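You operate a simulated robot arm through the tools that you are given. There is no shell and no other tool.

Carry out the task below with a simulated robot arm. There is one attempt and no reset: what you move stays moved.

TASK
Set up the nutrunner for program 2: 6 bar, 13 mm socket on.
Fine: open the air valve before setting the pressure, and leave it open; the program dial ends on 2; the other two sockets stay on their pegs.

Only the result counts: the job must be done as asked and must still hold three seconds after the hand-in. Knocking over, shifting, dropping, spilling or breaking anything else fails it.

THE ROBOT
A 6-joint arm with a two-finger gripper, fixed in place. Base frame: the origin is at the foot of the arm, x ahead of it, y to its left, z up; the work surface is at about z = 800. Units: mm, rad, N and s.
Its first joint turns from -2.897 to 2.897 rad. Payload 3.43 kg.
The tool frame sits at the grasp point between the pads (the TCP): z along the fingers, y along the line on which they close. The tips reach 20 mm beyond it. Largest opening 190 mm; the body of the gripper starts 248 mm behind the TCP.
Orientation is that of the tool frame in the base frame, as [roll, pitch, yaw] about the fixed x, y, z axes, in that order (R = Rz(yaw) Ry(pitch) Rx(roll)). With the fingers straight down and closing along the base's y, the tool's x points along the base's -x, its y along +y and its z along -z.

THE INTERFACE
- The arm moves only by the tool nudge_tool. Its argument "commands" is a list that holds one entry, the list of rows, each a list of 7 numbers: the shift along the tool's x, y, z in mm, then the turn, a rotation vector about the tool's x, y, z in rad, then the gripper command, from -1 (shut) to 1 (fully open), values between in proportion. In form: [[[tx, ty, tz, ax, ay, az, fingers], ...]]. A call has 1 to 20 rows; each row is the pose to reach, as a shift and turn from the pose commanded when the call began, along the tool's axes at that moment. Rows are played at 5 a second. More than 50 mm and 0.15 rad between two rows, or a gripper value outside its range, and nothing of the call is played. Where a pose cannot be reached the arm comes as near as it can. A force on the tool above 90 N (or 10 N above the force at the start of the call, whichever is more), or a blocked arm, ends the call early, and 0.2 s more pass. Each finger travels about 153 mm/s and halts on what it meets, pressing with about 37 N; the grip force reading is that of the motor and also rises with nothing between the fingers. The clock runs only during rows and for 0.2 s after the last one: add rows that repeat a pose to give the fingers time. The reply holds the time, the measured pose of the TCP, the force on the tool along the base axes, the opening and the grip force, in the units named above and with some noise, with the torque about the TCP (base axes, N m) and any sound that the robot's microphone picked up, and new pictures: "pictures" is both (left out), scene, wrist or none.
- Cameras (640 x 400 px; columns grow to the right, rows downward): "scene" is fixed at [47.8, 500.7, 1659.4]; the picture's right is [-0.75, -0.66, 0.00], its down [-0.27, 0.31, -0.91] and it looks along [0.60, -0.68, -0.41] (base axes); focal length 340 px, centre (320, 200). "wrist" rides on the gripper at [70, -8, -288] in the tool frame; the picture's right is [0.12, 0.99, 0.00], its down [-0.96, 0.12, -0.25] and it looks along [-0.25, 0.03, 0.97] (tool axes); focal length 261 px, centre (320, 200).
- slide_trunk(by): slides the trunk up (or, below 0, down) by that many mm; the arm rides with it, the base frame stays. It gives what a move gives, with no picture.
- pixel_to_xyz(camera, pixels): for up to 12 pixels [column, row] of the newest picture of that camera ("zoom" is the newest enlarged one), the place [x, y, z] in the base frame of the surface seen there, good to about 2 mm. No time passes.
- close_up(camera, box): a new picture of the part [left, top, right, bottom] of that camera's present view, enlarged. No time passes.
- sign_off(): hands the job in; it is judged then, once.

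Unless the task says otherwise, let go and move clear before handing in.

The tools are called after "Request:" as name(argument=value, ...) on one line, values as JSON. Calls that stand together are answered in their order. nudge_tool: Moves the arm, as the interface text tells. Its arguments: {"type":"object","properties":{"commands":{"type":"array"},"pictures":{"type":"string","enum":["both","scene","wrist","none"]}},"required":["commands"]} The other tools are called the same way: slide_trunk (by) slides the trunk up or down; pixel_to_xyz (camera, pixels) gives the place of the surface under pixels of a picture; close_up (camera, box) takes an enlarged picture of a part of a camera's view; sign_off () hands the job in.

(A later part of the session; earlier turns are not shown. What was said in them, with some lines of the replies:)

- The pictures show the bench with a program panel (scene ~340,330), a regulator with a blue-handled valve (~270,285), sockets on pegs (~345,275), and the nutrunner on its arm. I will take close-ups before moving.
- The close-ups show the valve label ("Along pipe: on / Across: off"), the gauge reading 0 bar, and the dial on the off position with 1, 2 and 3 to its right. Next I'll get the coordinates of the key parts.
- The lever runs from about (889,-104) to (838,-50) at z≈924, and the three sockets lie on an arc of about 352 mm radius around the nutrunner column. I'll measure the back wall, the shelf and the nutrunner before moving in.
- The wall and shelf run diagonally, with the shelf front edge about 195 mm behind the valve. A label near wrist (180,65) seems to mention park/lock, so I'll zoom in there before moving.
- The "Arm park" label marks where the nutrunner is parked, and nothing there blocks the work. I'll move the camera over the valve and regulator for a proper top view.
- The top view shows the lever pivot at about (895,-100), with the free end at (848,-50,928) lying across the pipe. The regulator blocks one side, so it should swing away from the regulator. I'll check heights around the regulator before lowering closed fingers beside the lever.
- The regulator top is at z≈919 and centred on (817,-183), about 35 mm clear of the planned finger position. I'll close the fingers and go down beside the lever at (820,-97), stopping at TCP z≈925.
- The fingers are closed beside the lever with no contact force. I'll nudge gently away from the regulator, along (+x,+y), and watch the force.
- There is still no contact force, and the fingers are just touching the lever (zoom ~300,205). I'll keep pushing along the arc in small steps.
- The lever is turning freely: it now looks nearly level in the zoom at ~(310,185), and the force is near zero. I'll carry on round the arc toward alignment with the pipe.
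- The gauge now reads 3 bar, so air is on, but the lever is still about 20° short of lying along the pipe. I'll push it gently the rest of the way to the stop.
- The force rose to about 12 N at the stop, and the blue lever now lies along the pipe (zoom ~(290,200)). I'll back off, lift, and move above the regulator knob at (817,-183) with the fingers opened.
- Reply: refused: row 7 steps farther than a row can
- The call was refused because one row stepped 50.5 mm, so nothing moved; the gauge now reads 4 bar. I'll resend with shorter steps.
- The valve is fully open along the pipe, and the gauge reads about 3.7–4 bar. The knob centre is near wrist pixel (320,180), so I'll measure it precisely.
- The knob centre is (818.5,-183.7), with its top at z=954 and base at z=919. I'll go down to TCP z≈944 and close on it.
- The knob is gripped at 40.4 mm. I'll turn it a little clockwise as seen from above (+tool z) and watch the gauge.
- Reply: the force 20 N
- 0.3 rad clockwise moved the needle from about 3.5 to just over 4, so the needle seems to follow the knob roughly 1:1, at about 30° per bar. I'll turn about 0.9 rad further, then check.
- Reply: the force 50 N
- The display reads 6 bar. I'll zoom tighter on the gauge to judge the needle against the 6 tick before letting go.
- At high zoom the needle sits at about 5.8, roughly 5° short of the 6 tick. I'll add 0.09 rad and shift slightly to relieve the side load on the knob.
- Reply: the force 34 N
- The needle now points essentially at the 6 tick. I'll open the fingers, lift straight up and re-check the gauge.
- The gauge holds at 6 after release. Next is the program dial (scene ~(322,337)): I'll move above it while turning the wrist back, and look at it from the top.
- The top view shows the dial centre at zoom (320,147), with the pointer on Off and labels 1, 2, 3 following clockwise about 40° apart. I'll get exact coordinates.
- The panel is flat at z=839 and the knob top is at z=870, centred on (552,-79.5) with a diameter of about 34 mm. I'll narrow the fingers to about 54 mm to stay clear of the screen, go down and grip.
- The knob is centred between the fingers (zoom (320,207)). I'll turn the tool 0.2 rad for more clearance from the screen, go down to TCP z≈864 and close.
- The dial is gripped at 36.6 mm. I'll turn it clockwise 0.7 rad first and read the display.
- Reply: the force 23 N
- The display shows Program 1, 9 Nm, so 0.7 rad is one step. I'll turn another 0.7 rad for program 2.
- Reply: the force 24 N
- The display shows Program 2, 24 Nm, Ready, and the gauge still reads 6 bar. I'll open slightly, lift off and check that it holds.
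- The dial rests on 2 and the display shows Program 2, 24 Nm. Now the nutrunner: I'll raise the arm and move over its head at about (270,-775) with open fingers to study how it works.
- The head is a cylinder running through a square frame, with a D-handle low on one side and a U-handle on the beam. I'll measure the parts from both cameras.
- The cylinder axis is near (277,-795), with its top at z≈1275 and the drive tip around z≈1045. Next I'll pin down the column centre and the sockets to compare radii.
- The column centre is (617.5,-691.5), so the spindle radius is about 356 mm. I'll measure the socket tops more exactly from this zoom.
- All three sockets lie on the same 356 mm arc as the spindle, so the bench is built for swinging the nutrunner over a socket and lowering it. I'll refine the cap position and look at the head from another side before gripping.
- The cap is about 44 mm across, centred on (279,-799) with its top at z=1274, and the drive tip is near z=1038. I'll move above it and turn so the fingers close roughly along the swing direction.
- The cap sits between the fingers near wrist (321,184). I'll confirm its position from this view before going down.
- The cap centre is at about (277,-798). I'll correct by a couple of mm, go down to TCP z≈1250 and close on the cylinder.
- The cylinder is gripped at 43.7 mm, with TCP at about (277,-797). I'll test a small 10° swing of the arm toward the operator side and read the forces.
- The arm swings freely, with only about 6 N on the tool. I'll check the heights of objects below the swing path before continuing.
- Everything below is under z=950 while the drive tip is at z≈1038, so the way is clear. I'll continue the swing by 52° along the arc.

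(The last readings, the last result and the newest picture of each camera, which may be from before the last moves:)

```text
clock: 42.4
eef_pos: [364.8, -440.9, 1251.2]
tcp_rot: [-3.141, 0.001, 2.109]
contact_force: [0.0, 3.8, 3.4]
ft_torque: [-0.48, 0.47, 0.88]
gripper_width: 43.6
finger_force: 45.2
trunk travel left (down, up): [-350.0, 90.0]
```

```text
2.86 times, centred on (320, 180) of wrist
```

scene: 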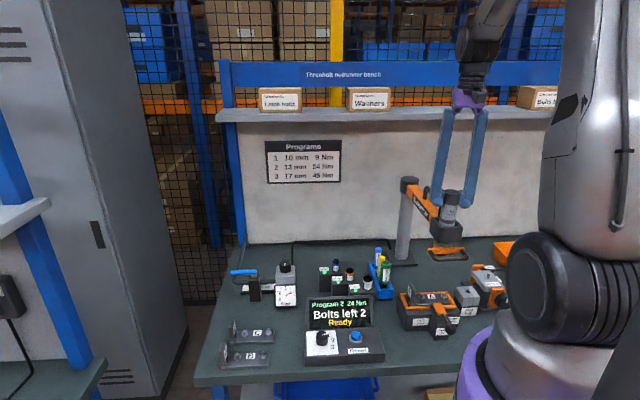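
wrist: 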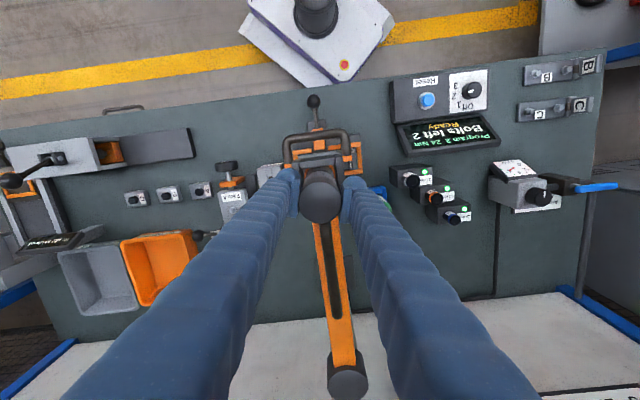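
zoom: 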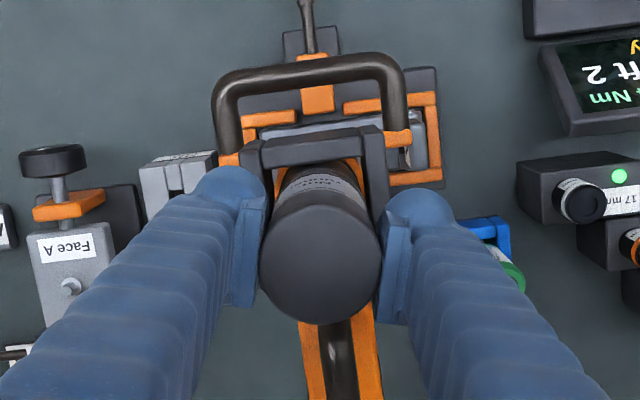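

The swing is smooth, with forces under 4 N. I'll carry on along the arc to bring the spindle over the 13 mm socket at (640.5,-335.5).

Request:
nudge_tool(commands=[[[5.4, 24.7, 0, 0, 0, 0.045, -0.7], [8.9, 49.7, 0, 0, 0, 0.09, -0.7], [10.8, 74.9, 0, 0, 0, 0.134, -0.7], [10.8, 100.2, 0, 0, 0, 0.179, -0.7], [9.0, 125.4, 0, 0, 0, 0.224, -0.7], [5.5, 150.4, 0, 0, 0, 0.269, -0.7], [0.1, 175.2, 0, 0, 0, 0.314, -0.7], [-6.9, 199.4, 0, 0, 0, 0.358, -0.7], [-15.6, 223.2, 0, 0, 0, 0.403, -0.7], [-26.1, 246.2, 0, 0, 0, 0.448, -0.7], [-38.2, 268.5, 0, 0, 0, 0.493, -0.7], [-51.7, 289.7, 0, 0, 0, 0.538, -0.7], [-51.7, 289.7, 0, 0, 0, 0.538, -0.7]]])

Request:
close_up(camera="scene", box=[310, 190, 430, 310])

Request:
close_up(camera="wrist", box=[220, 110, 420, 250])

```text
clock: 45.2
eef_pos: [641.2, -336.4, 1251.8]
tcp_rot: [-3.141, 0.002, 1.571]
contact_force: [1.5, 6.3, -1.1]
ft_torque: [-0.19, -0.51, 0.16]
gripper_width: 43.5
finger_force: 44.8
trunk travel left (down, up): [-350.0, 90.0]
```

scene: 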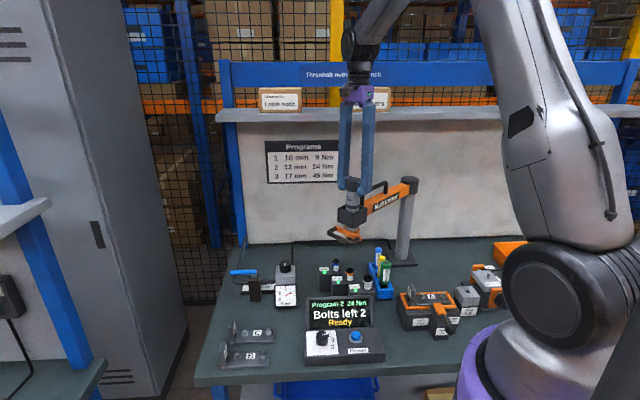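
wrist: 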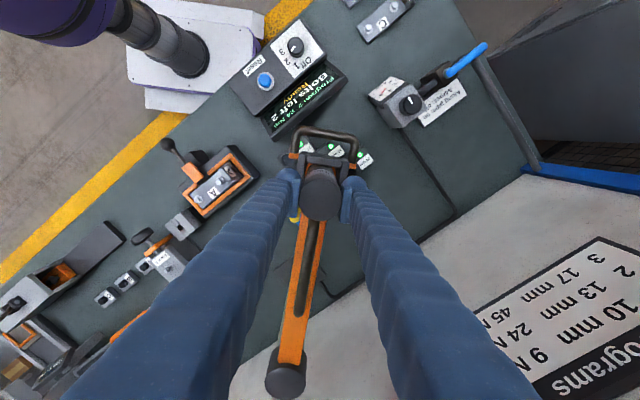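

```text
3.33 times, centred on (370, 250) of scene
```

zoom: 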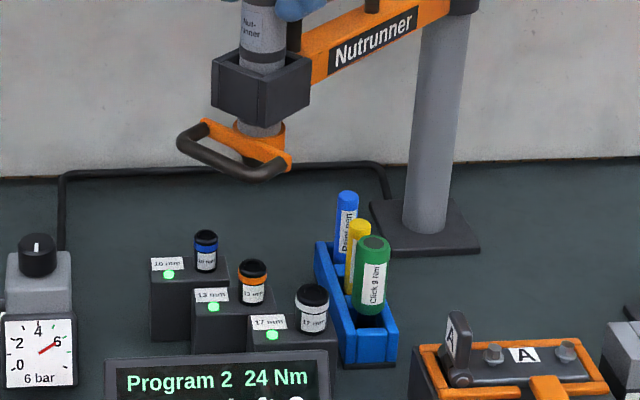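

```text
2.86 times, centred on (320, 180) of wrist
```

zoom: 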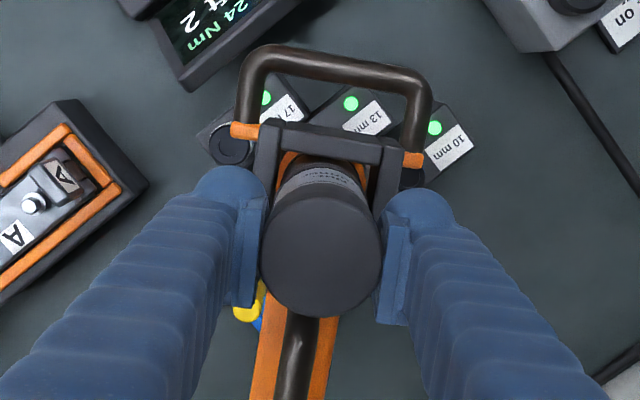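

The spindle is now over the 13 mm socket. To learn how it slides, I'll press it down 20 mm while gripped and read the force.

Request:
nudge_tool(commands=[[[0, 0, 5, 0, 0, 0, -0.7], [0, 0, 10, 0, 0, 0, -0.7], [0, 0, 15, 0, 0, 0, -0.7], [0, 0, 20, 0, 0, 0, -0.7]]])

Request:
close_up(camera="scene", box=[310, 170, 430, 290])

Request:
pixel_to_xyz(camera="wrist", pixels=[[320, 199], [320, 180], [320, 219], [301, 199], [339, 199]])

```text
clock: 46.2
eef_pos: [640.3, -335.3, 1230.8]
tcp_rot: [3.141, 0.0, 1.573]
contact_force: [4.3, 1.1, 5.0]
ft_torque: [0.11, 0.02, 0.09]
gripper_width: 43.7
finger_force: 45.3
trunk travel left (down, up): [-350.0, 90.0]
```

scene: 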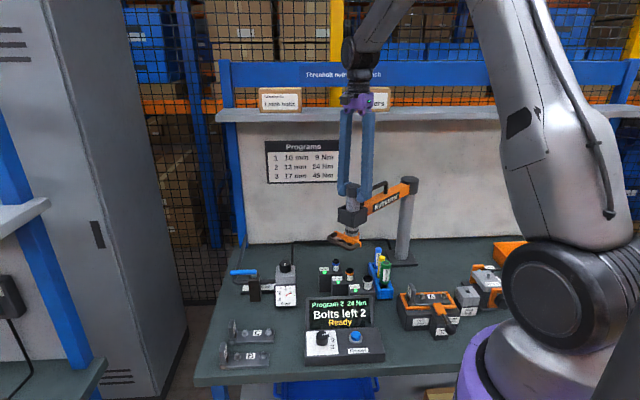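
wrist: 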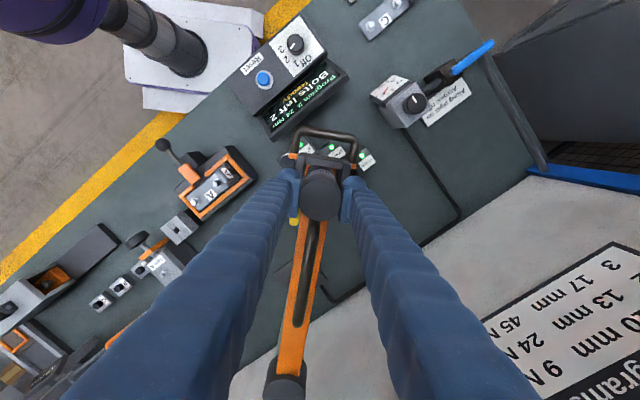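

```text
3.33 times, centred on (370, 230) of scene
```

zoom: 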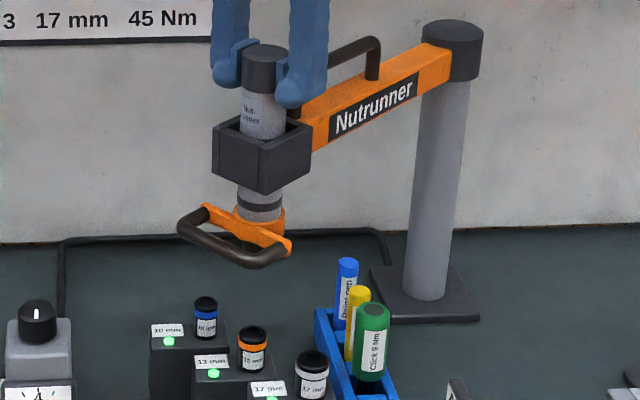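

```text
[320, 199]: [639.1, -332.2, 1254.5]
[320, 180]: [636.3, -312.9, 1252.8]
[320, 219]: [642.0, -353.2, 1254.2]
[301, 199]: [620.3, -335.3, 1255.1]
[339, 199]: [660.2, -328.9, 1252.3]
```

The body slides down easily against about 5 N, and the frame stays put. I'll return it to the top, release, and rise above the cap so I can push down with closed fingers.

Request:
nudge_tool(commands=[[[0, 0, -10, 0, 0, 0, -0.7], [0, 0, -20, 0, 0, 0, -0.7], [0, 0, -20, 0, 0, 0, -0.3], [0, 0, -20, 0, 0, 0, -0.1], [0, 0, -50, 0, 0, 0, -0.1], [0, 0, -90, 0, 0, 0, -0.1], [0, 0, -120, 0, 0, 0, -0.1], [0, 0, -120, 0, 0, 0, -0.1]]])

Request:
close_up(camera="wrist", box=[220, 110, 420, 250])

Request:
close_up(camera="scene", box=[310, 170, 430, 290])

```text
clock: 48.0
eef_pos: [639.4, -337.5, 1351.1]
tcp_rot: [-3.141, 0.002, 1.57]
contact_force: [0.9, -0.2, -0.4]
ft_torque: [0.02, 0.02, -0.02]
gripper_width: 85.8
finger_force: 0.1
trunk travel left (down, up): [-350.0, 90.0]
```

scene: 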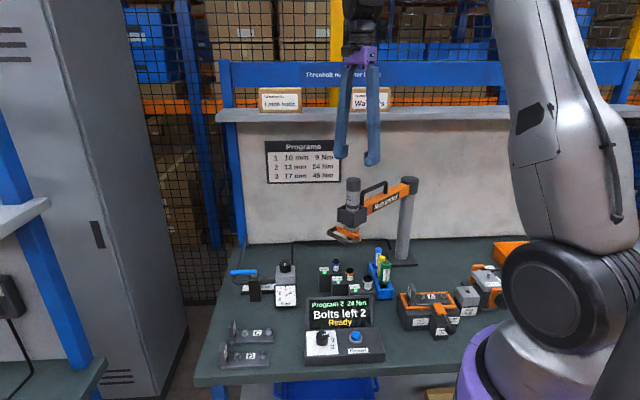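
wrist: 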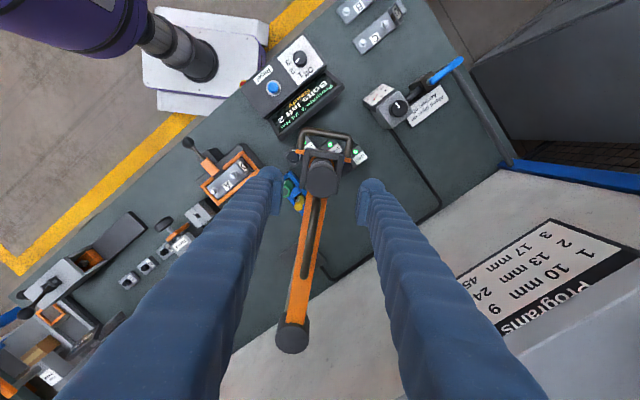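

```text
2.86 times, centred on (320, 180) of wrist
```

zoom: 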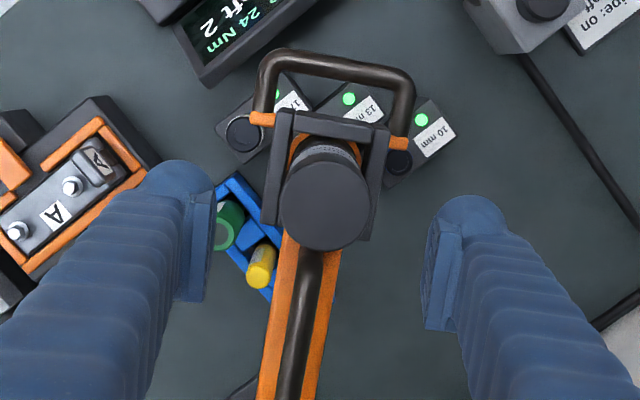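

```text
3.33 times, centred on (370, 230) of scene
```

zoom: 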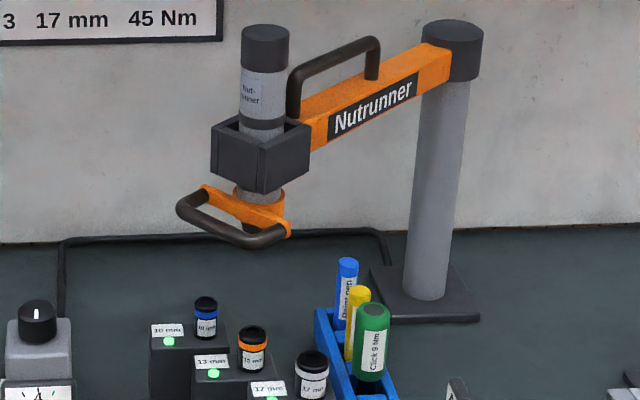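

The arm stayed in place after release. I'll measure the cap centre now to see how far it sits from the socket's (641,-335.5).

Request:
pixel_to_xyz(camera="wrist", pixels=[[322, 178], [307, 178], [336, 178], [322, 164], [322, 192], [312, 168], [332, 188]])

Request:
pixel_to_xyz(camera="zoom", pixels=[[252, 340], [252, 330], [239, 345], [265, 345], [252, 357], [264, 50], [243, 35], [288, 35], [265, 30]])

Request:
close_up(camera="scene", box=[335, 215, 375, 295])

```text
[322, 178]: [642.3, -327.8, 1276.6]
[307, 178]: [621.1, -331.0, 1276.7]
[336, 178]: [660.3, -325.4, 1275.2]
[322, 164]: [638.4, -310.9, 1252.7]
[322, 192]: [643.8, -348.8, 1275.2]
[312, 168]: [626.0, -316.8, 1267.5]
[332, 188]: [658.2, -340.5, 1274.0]
```

```text
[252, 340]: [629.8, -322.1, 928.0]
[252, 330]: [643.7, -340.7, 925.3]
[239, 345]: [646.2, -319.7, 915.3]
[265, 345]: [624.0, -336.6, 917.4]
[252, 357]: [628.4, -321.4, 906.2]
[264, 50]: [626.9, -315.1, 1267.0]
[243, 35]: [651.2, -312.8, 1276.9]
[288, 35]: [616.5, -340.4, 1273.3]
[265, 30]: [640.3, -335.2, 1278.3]
```

```text
5.00 times, centred on (355, 255) of scene
```

zoom: 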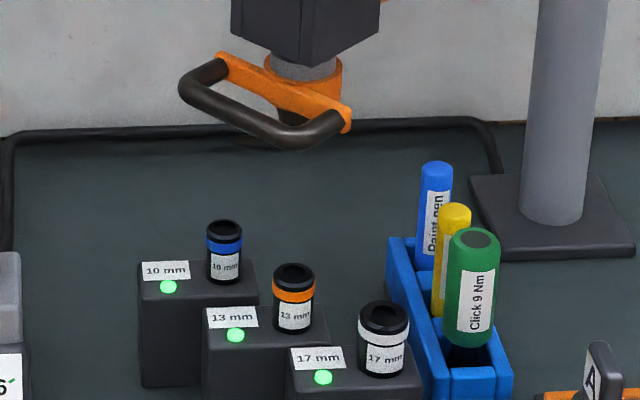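

The spindle axis (scene column ~353.5 at the cap) and the socket (column ~349.7) project to the same vertical line at about (640.5,-335.5), within about 1 mm. I'll close the fingers, centre over the cap and push down part way.

Request:
nudge_tool(commands=[[[0.5, 0.3, 0, 0, 0, 0, -1], [0.5, 0.3, 0, 0, 0, 0, -1], [0.5, 0.3, 25, 0, 0, 0, -1], [0.5, 0.3, 45, 0, 0, 0, -1], [0.5, 0.3, 53, 0, 0, 0, -1], [0.5, 0.3, 60, 0, 0, 0, -1], [0.5, 0.3, 68, 0, 0, 0, -1], [0.5, 0.3, 76, 0, 0, 0, -1], [0.5, 0.3, 84, 0, 0, 0, -1], [0.5, 0.3, 92, 0, 0, 0, -1], [0.5, 0.3, 100, 0, 0, 0, -1]]])

Request:
close_up(camera="wrist", box=[220, 110, 420, 250])

Request:
close_up(camera="scene", box=[310, 170, 430, 290])

```text
clock: 50.4
eef_pos: [639.9, -336.7, 1250.7]
tcp_rot: [-3.14, 0.0, 1.572]
contact_force: [3.2, 0.5, 6.5]
ft_torque: [0.04, -0.13, -0.01]
gripper_width: 0.0
finger_force: 34.8
trunk travel left (down, up): [-350.0, 90.0]
```

scene: 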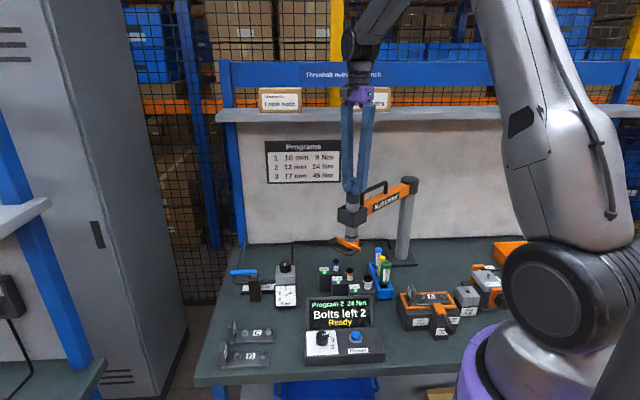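
wrist: 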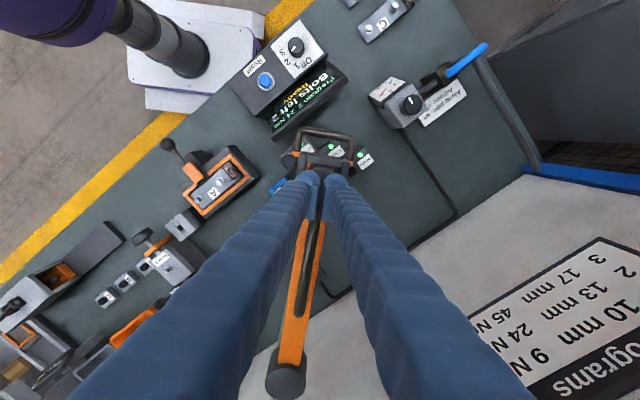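

```text
2.86 times, centred on (320, 180) of wrist
```

zoom: 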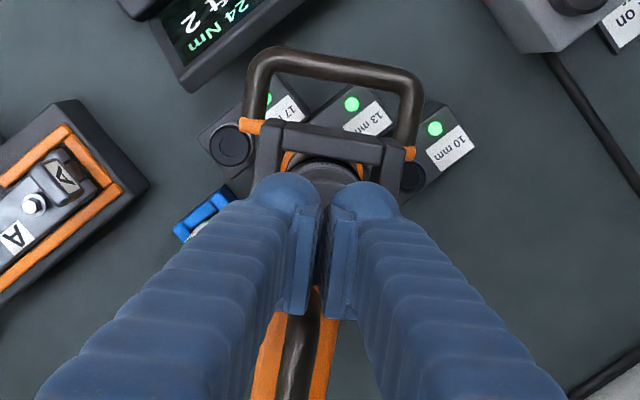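

```text
3.33 times, centred on (370, 230) of scene
```

zoom: 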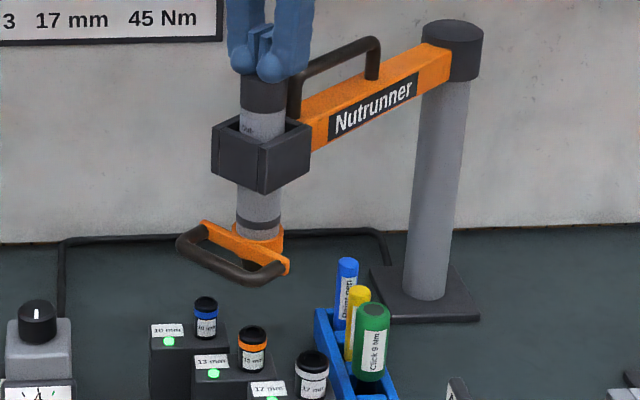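

Pushing on the cap works, at 6.5 N for 45 mm of travel. The closed fingers look too thick to follow the cap into the square frame, so I'll lift off and press down on the top of the D-handle bar instead, which stays outside the frame.

Request:
nudge_tool(commands=[[[0, 0, -10, 0, 0, 0, -1], [0, 0, -20, 0, 0, 0, -1], [0, 0, -30, 0, 0, 0, -1], [0, 0, -40, 0, 0, 0, -1], [0, 0, -60, 0, 0, 0, -1], [0, 0, -90, 0, 0, 0, -1], [35, 0, -90, 0, 0, 0, -1], [70, 2, -90, 0, 0, 0, -1], [70, 2, -90, 0, 0, 0, -1]]])

Request:
close_up(camera="wrist", box=[220, 110, 420, 250])

Request:
close_up(camera="scene", box=[310, 170, 430, 290])

```text
clock: 52.4
eef_pos: [640.6, -266.9, 1340.1]
tcp_rot: [-3.138, -0.001, 1.571]
contact_force: [0.5, -0.6, -0.1]
ft_torque: [0.01, 0.01, 0.0]
gripper_width: 0.0
finger_force: 34.0
trunk travel left (down, up): [-350.0, 90.0]
```

scene: 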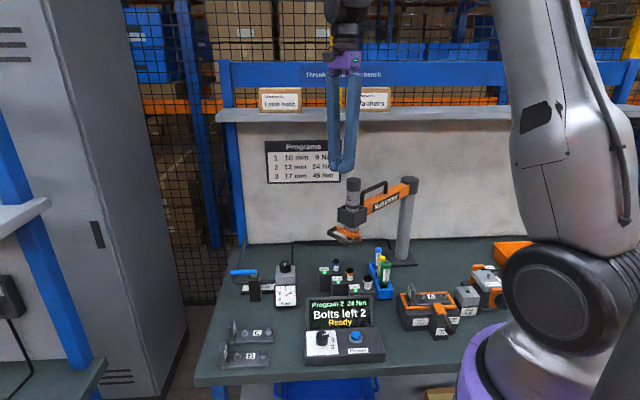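
wrist: 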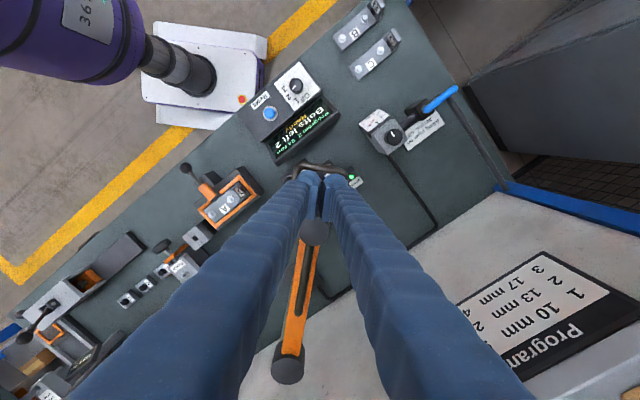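

```text
2.86 times, centred on (320, 180) of wrist
```

zoom: 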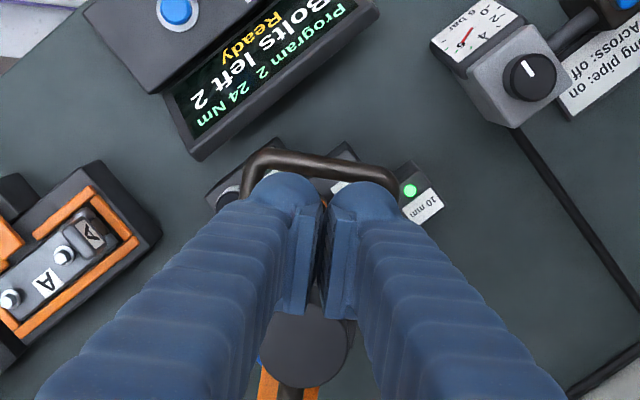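

```text
3.33 times, centred on (370, 230) of scene
```

zoom: 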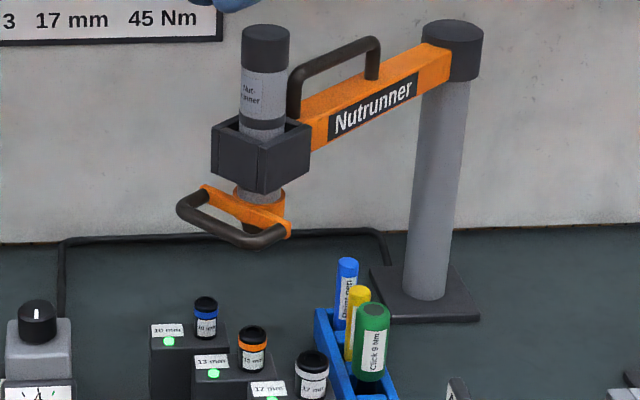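

The spring lifted the body back to the top. I'll measure the D-handle bar's position and check nearby heights, including the screen top.

Request:
pixel_to_xyz(camera="wrist", pixels=[[305, 165], [312, 165], [320, 166], [328, 167], [336, 169], [342, 171], [296, 168], [290, 160], [340, 105], [315, 130], [316, 232]])

Request:
pixel_to_xyz(camera="zoom", pixels=[[215, 235], [240, 245], [265, 238], [195, 225], [285, 228], [205, 190]])

```text
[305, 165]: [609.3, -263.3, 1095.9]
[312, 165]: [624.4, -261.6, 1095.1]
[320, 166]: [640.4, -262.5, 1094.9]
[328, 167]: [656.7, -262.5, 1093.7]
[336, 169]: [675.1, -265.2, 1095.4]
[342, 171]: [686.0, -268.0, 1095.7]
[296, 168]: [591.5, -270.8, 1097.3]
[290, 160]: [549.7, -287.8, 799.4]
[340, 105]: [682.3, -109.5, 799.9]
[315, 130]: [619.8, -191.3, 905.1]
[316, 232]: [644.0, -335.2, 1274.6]
```

```text
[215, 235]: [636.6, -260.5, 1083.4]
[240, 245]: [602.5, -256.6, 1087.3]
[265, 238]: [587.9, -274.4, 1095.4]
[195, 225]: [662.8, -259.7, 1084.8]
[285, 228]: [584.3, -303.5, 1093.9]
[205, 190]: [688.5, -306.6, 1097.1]
```

The D-handle bar top is at z≈1096, centred on about (642,-266), with its surroundings well below. I'll come down onto it with closed fingers and press about 60 mm to check that it tracks straight.

Request:
nudge_tool(commands=[[[0, 0, 45, 0, 0, 0, -1], [0, 0, 90, 0, 0, 0, -1], [0, 0, 135, 0, 0, 0, -1], [0, 0, 175, 0, 0, 0, -1], [0, 0, 205, 0, 0, 0, -1], [0, 0, 218, 0, 0, 0, -1], [0, 0, 226, 0, 0, 0, -1], [0, 0, 234, 0, 0, 0, -1], [0, 0, 242, 0, 0, 0, -1], [0, 0, 250, 0, 0, 0, -1], [0, 0, 258, 0, 0, 0, -1], [0, 0, 266, 0, 0, 0, -1], [0, 0, 274, 0, 0, 0, -1], [0, 0, 280, 0, 0, 0, -1]]])

Request:
close_up(camera="scene", box=[310, 170, 430, 290])

Request:
close_up(camera="wrist", box=[220, 110, 420, 250])

```text
clock: 55.4
eef_pos: [642.4, -267.3, 1060.9]
tcp_rot: [3.141, -0.001, 1.571]
contact_force: [0.9, -0.5, 6.7]
ft_torque: [-0.02, -0.04, 0.02]
gripper_width: 6.1
finger_force: 34.0
trunk travel left (down, up): [-350.0, 90.0]
```

scene: 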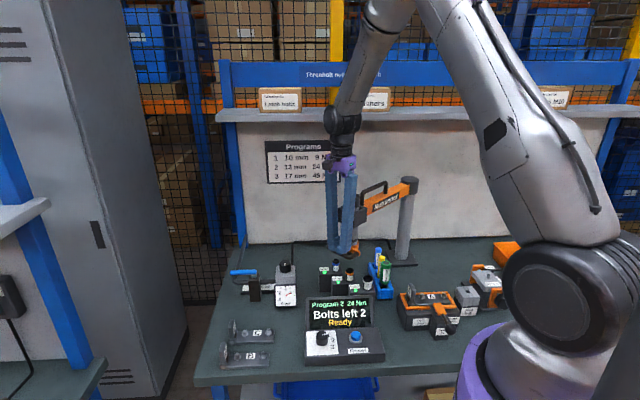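
wrist: 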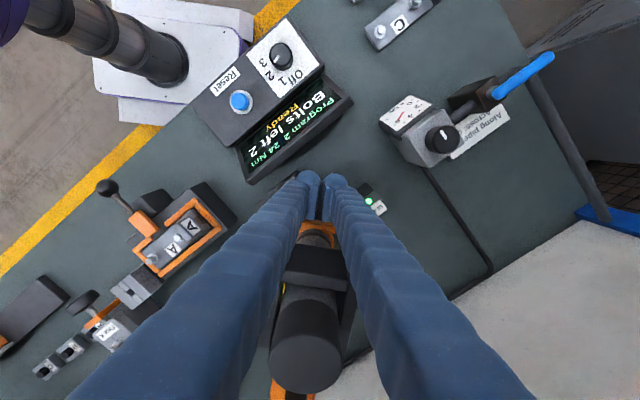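

```text
3.33 times, centred on (370, 230) of scene
```

zoom: 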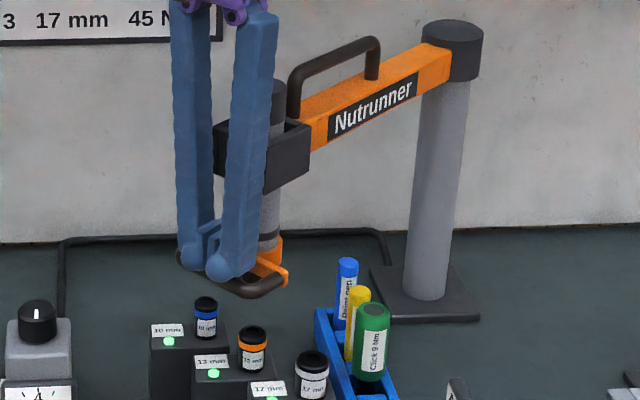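

```text
2.86 times, centred on (320, 180) of wrist
```

zoom: 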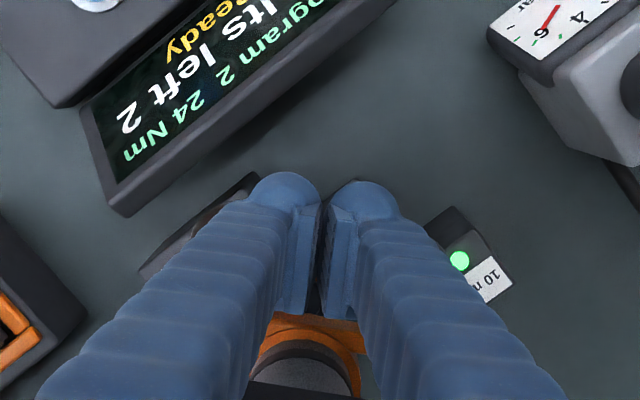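

The bar follows with 6.7 N of spring force. I'll press further, to just above the socket, and check alignment visually.

Request:
nudge_tool(commands=[[[0, 0, 8, 0, 0, 0, -1], [0, 0, 16, 0, 0, 0, -1], [0, 0, 24, 0, 0, 0, -1], [0, 0, 32, 0, 0, 0, -1], [0, 0, 40, 0, 0, 0, -1], [0, 0, 40, 0, 0, 0, -1]]])

Request:
close_up(camera="scene", box=[320, 220, 400, 300])

Request:
close_up(camera="wrist", box=[240, 160, 400, 280])

```text
clock: 56.8
eef_pos: [640.3, -267.4, 1022.6]
tcp_rot: [-3.141, 0.0, 1.571]
contact_force: [2.3, 1.3, 7.9]
ft_torque: [0.02, -0.05, 0.05]
gripper_width: 6.2
finger_force: 34.0
trunk travel left (down, up): [-350.0, 90.0]
```

scene: 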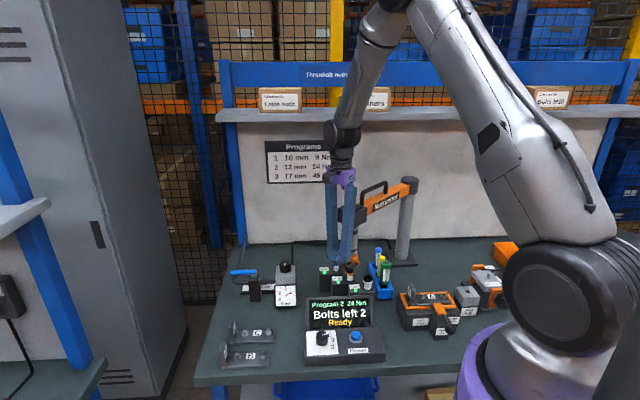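
wrist: 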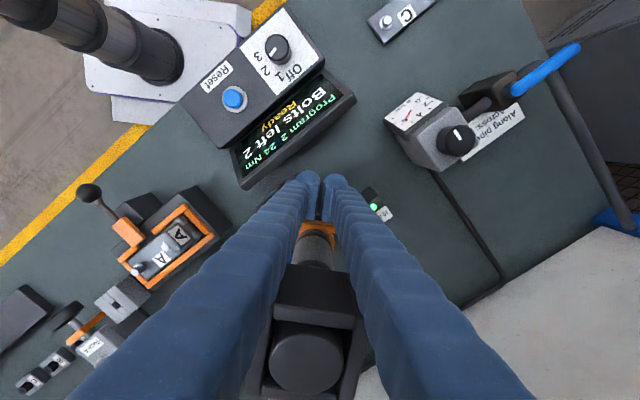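

```text
5.00 times, centred on (360, 260) of scene
```

zoom: 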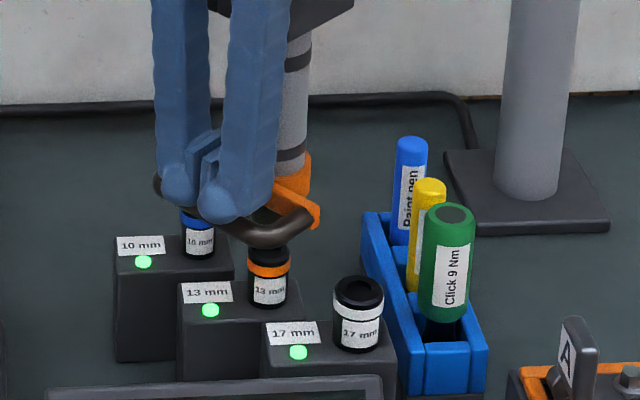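

```text
3.33 times, centred on (320, 220) of wrist
```

zoom: 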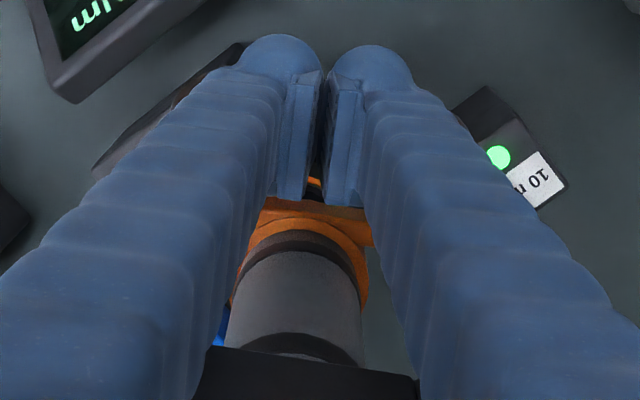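

The cylinder's edge (scene column ~357.4) matches an axis at (640.5,-335.5), so it is still aligned with the socket. I'll lower slowly in 3 mm steps and watch for contact.

Request:
nudge_tool(commands=[[[0, 0, 3, 0, 0, 0, -1], [0, 0, 6, 0, 0, 0, -1], [0, 0, 9, 0, 0, 0, -1], [0, 0, 12, 0, 0, 0, -1], [0, 0, 15, 0, 0, 0, -1], [0, 0, 18, 0, 0, 0, -1]]])

Request:
close_up(camera="scene", box=[320, 220, 400, 300])

```text
clock: 58.2
eef_pos: [641.7, -266.4, 1012.7]
tcp_rot: [3.133, 0.002, 1.571]
contact_force: [-15.8, 7.9, 43.5]
ft_torque: [0.15, 0.57, -0.12]
gripper_width: 5.9
finger_force: 34.0
trunk travel left (down, up): [-350.0, 90.0]
stopped in row 6: the force on the tool passed its limit at 96 N (the readings are from after the stop); the commanded pose is now the measured one
```

scene: 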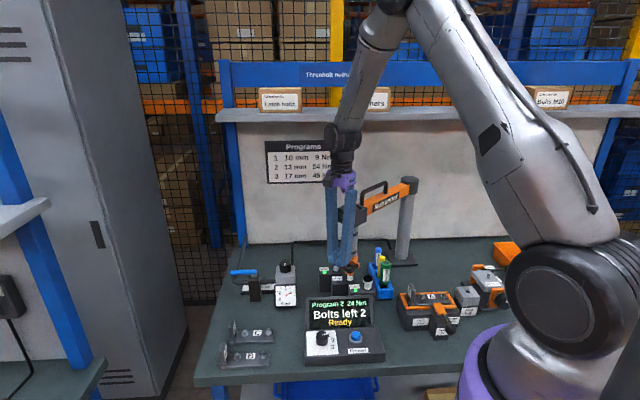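
wrist: 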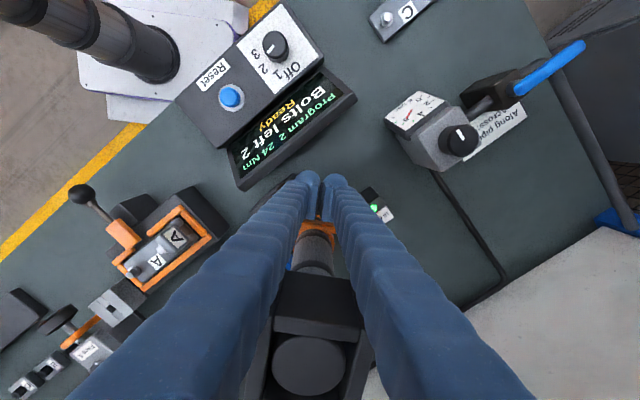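

```text
5.00 times, centred on (360, 260) of scene
```

zoom: 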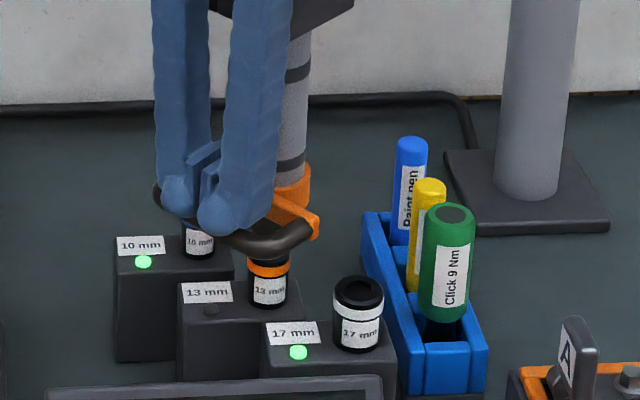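

The force passed its limit at contact, and the LED by the 13 mm peg (zoom ~(210,310)) has gone dark, which suggests the drive seated in the socket. I'll ease up slowly and see whether the socket comes with it.

Request:
nudge_tool(commands=[[[0, 0, -3, 0, 0, 0, -1], [0, 0, -6, 0, 0, 0, -1], [0, 0, -12, 0, 0, 0, -1], [0, 0, -20, 0, 0, 0, -1], [0, 0, -28, 0, 0, 0, -1], [0, 0, -36, 0, 0, 0, -1], [0, 0, -44, 0, 0, 0, -1]]])

Request:
close_up(camera="scene", box=[320, 220, 400, 300])

```text
clock: 59.8
eef_pos: [645.3, -268.6, 1052.2]
tcp_rot: [3.135, 0.003, 1.572]
contact_force: [2.3, 0.3, 6.8]
ft_torque: [-0.02, -0.03, 0.04]
gripper_width: 6.0
finger_force: 34.1
trunk travel left (down, up): [-350.0, 90.0]
```

scene: 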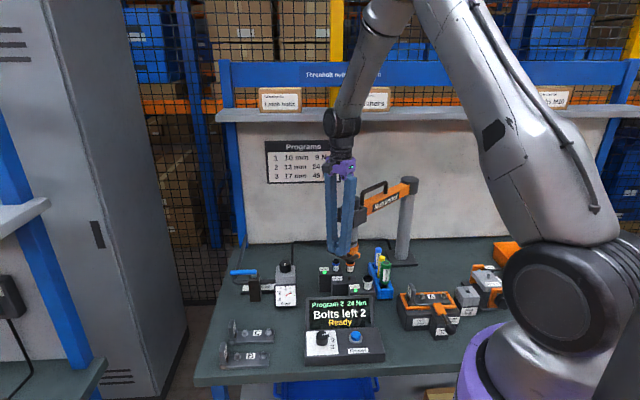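
wrist: 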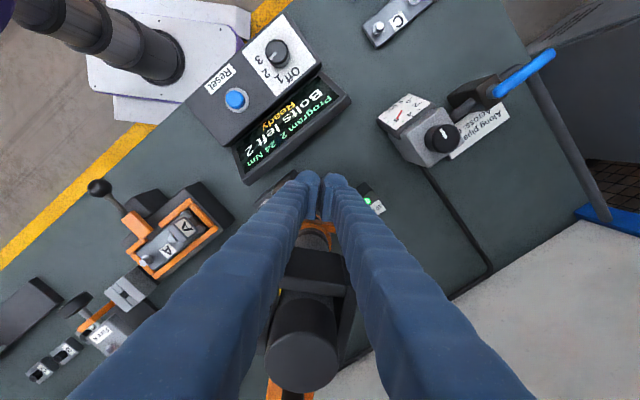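

```text
5.00 times, centred on (360, 260) of scene
```

zoom: 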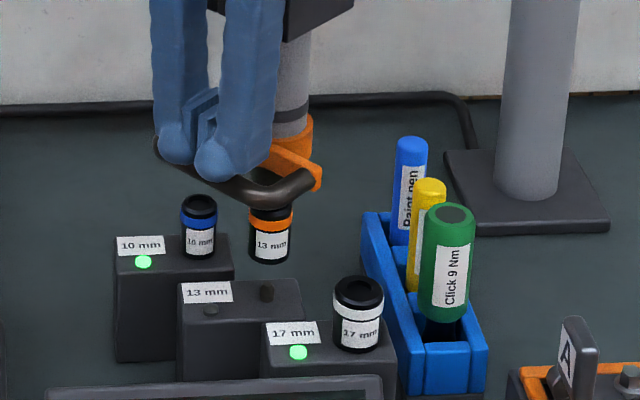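

The 13 mm socket is on the drive and has lifted off its peg, which is now bare at zoom (265,293); the 10 and 17 mm sockets are still on theirs. I'll let the spindle rise gently to its top stop and then lift clear.

Request:
nudge_tool(commands=[[[0, 0, -8, 0, 0, 0, -1], [0, 0, -16, 0, 0, 0, -1], [0, 0, -24, 0, 0, 0, -1], [0, 0, -32, 0, 0, 0, -1], [0, 0, -40, 0, 0, 0, -1], [0, 0, -48, 0, 0, 0, -1], [0, 0, -55, 0, 0, 0, -1], [0, 0, -61, 0, 0, 0, -1], [0, 0, -67, 0, 0, 0, -1], [0, 0, -75, 0, 0, 0, -1], [0, 0, -95, 0, 0, 0, -1], [0, 0, -130, 0, 0, 0, -1], [0, 0, -170, 0, 0, 0, -1], [0, 0, -210, 0, 0, 0, -1], [0, 0, -250, 0, 0, 0, -1], [0, 0, -280, 0, 0, 0, -1]]])

Request:
close_up(camera="scene", box=[310, 190, 430, 310])

```text
clock: 63.2
eef_pos: [642.4, -266.3, 1333.6]
tcp_rot: [3.137, 0.002, 1.572]
contact_force: [0.6, -0.4, -0.8]
ft_torque: [0.03, -0.02, -0.01]
gripper_width: 0.0
finger_force: 35.0
trunk travel left (down, up): [-350.0, 90.0]
```

scene: 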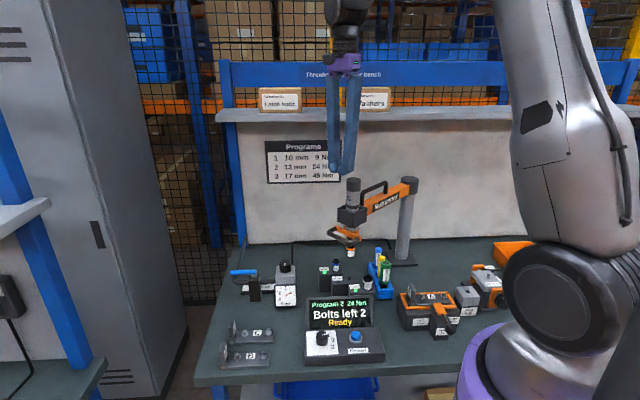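
wrist: 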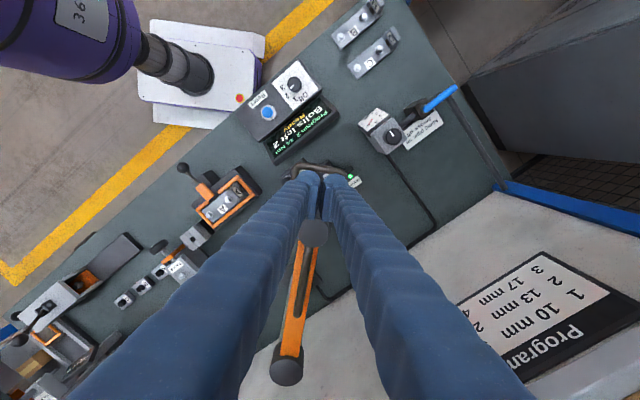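

```text
3.33 times, centred on (370, 250) of scene
```

zoom: 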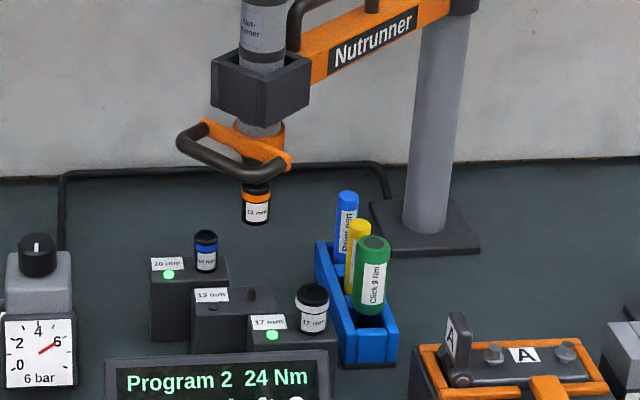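

The socket hangs on the drive at the top position. I'll move the arm clear toward +y and then make a final check of the valve, gauge, dial and sockets.

Request:
nudge_tool(commands=[[[30, -20, -20, 0, 0, 0, -0.6], [60, -40, -40, 0, 0, 0, -0.6], [90, -60, -50, 0, 0, 0, -0.6], [120, -80, -50, 0, 0, 0, -0.6], [150, -100, -50, 0, 0, 0, -0.6], [150, -100, -50, 0, 0, 0, -0.6], [150, -100, -50, 0, 0, 0, -0.6], [150, -100, -50, 0, 0, 0, -0.6], [150, -100, -50, 0, 0, 0, -0.6], [150, -100, -50, 0, 0, 0, -0.6]]])

Request:
close_up(camera="scene", box=[270, 283, 302, 307])

Request:
close_up(camera="scene", box=[220, 230, 400, 365])

Request:
close_up(camera="scene", box=[320, 170, 420, 300])

Request:
close_up(camera="scene", box=[300, 320, 350, 365])

```text
clock: 65.4
eef_pos: [544.9, -116.5, 1380.1]
tcp_rot: [3.135, 0.003, 1.57]
contact_force: [0.6, 0.5, 0.6]
ft_torque: [-0.04, 0.03, -0.01]
gripper_width: 37.9
finger_force: 0.0
trunk travel left (down, up): [-350.0, 90.0]
```

scene: 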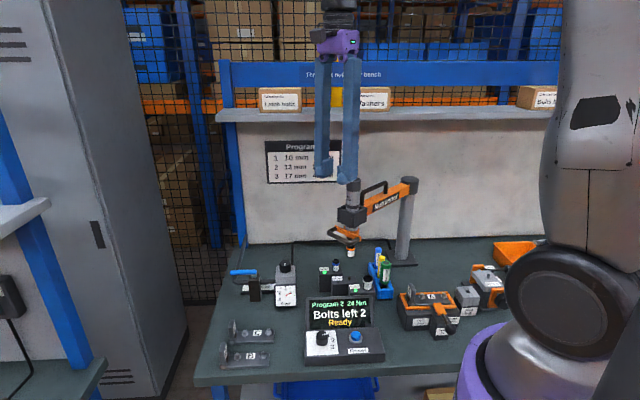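
wrist: 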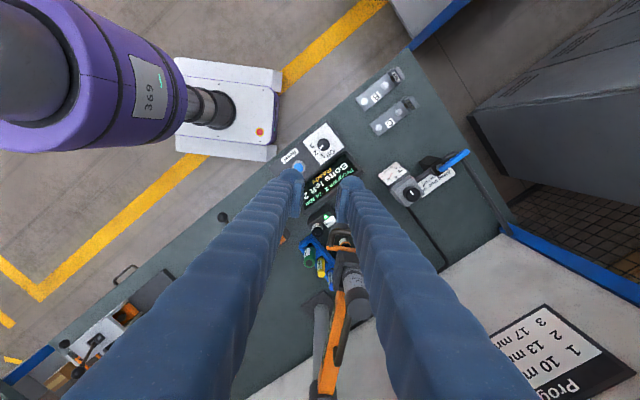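

```text
16.00 times, centred on (286, 295) of scene
```

zoom: 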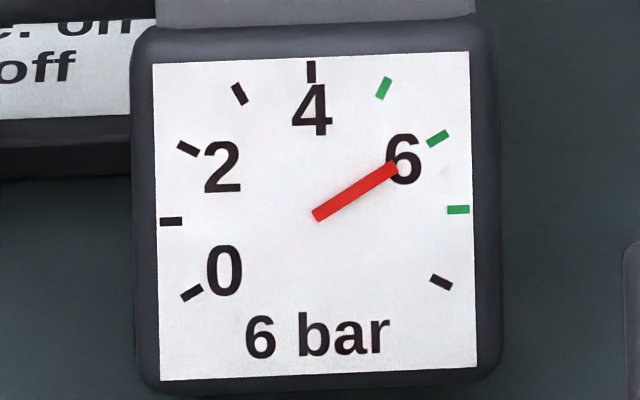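

```text
2.96 times, centred on (310, 298) of scene
```

zoom: 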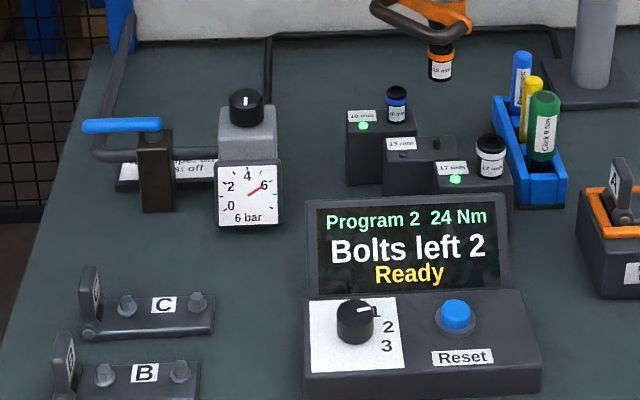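

```text
3.08 times, centred on (370, 235) of scene
```

zoom: 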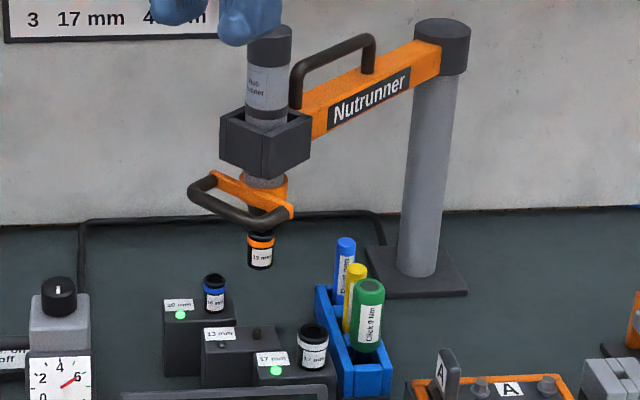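

```text
8.89 times, centred on (325, 342) of scene
```

zoom: 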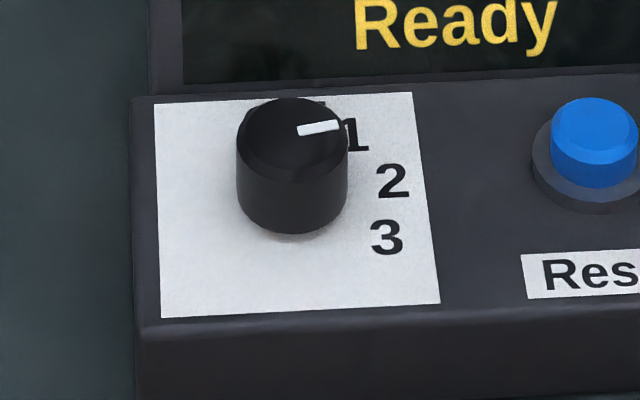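

The final view shows the lever along the pipe (open), the gauge at 6 bar, and "Program 2 24 Nm, Ready" on the display. The 13 mm socket is on the drive, the 10 and 17 mm sockets are on their pegs, and the gripper is clear, so I'm handing in.

Request:
sign_off()

```text
The job is handed in.
```

The nutrunner is set up for program 2 and the job is handed in. I don't have the judge's verdict.

- **Air and pressure:** I opened the valve first and left its lever along the pipe. I then turned the regulator until the gauge read 6 bar, and it still read 6 bar at hand-in.
- **Program:** the dial is on 2, and the display shows "Program 2 24 Nm, Ready".
- **Socket:** the 13 mm socket is on the drive. The 10 mm and 17 mm sockets are still on their pegs.

- **Force at the socket:** as the drive seated in the socket, the force on the tool briefly reached 96 N, just over the 90 N limit, and that move stopped early. The socket then lifted off its peg cleanly.
- **Arm position:** I left the nutrunner arm over the sockets and did not swing it back to its park spot, since the task didn't ask for that.
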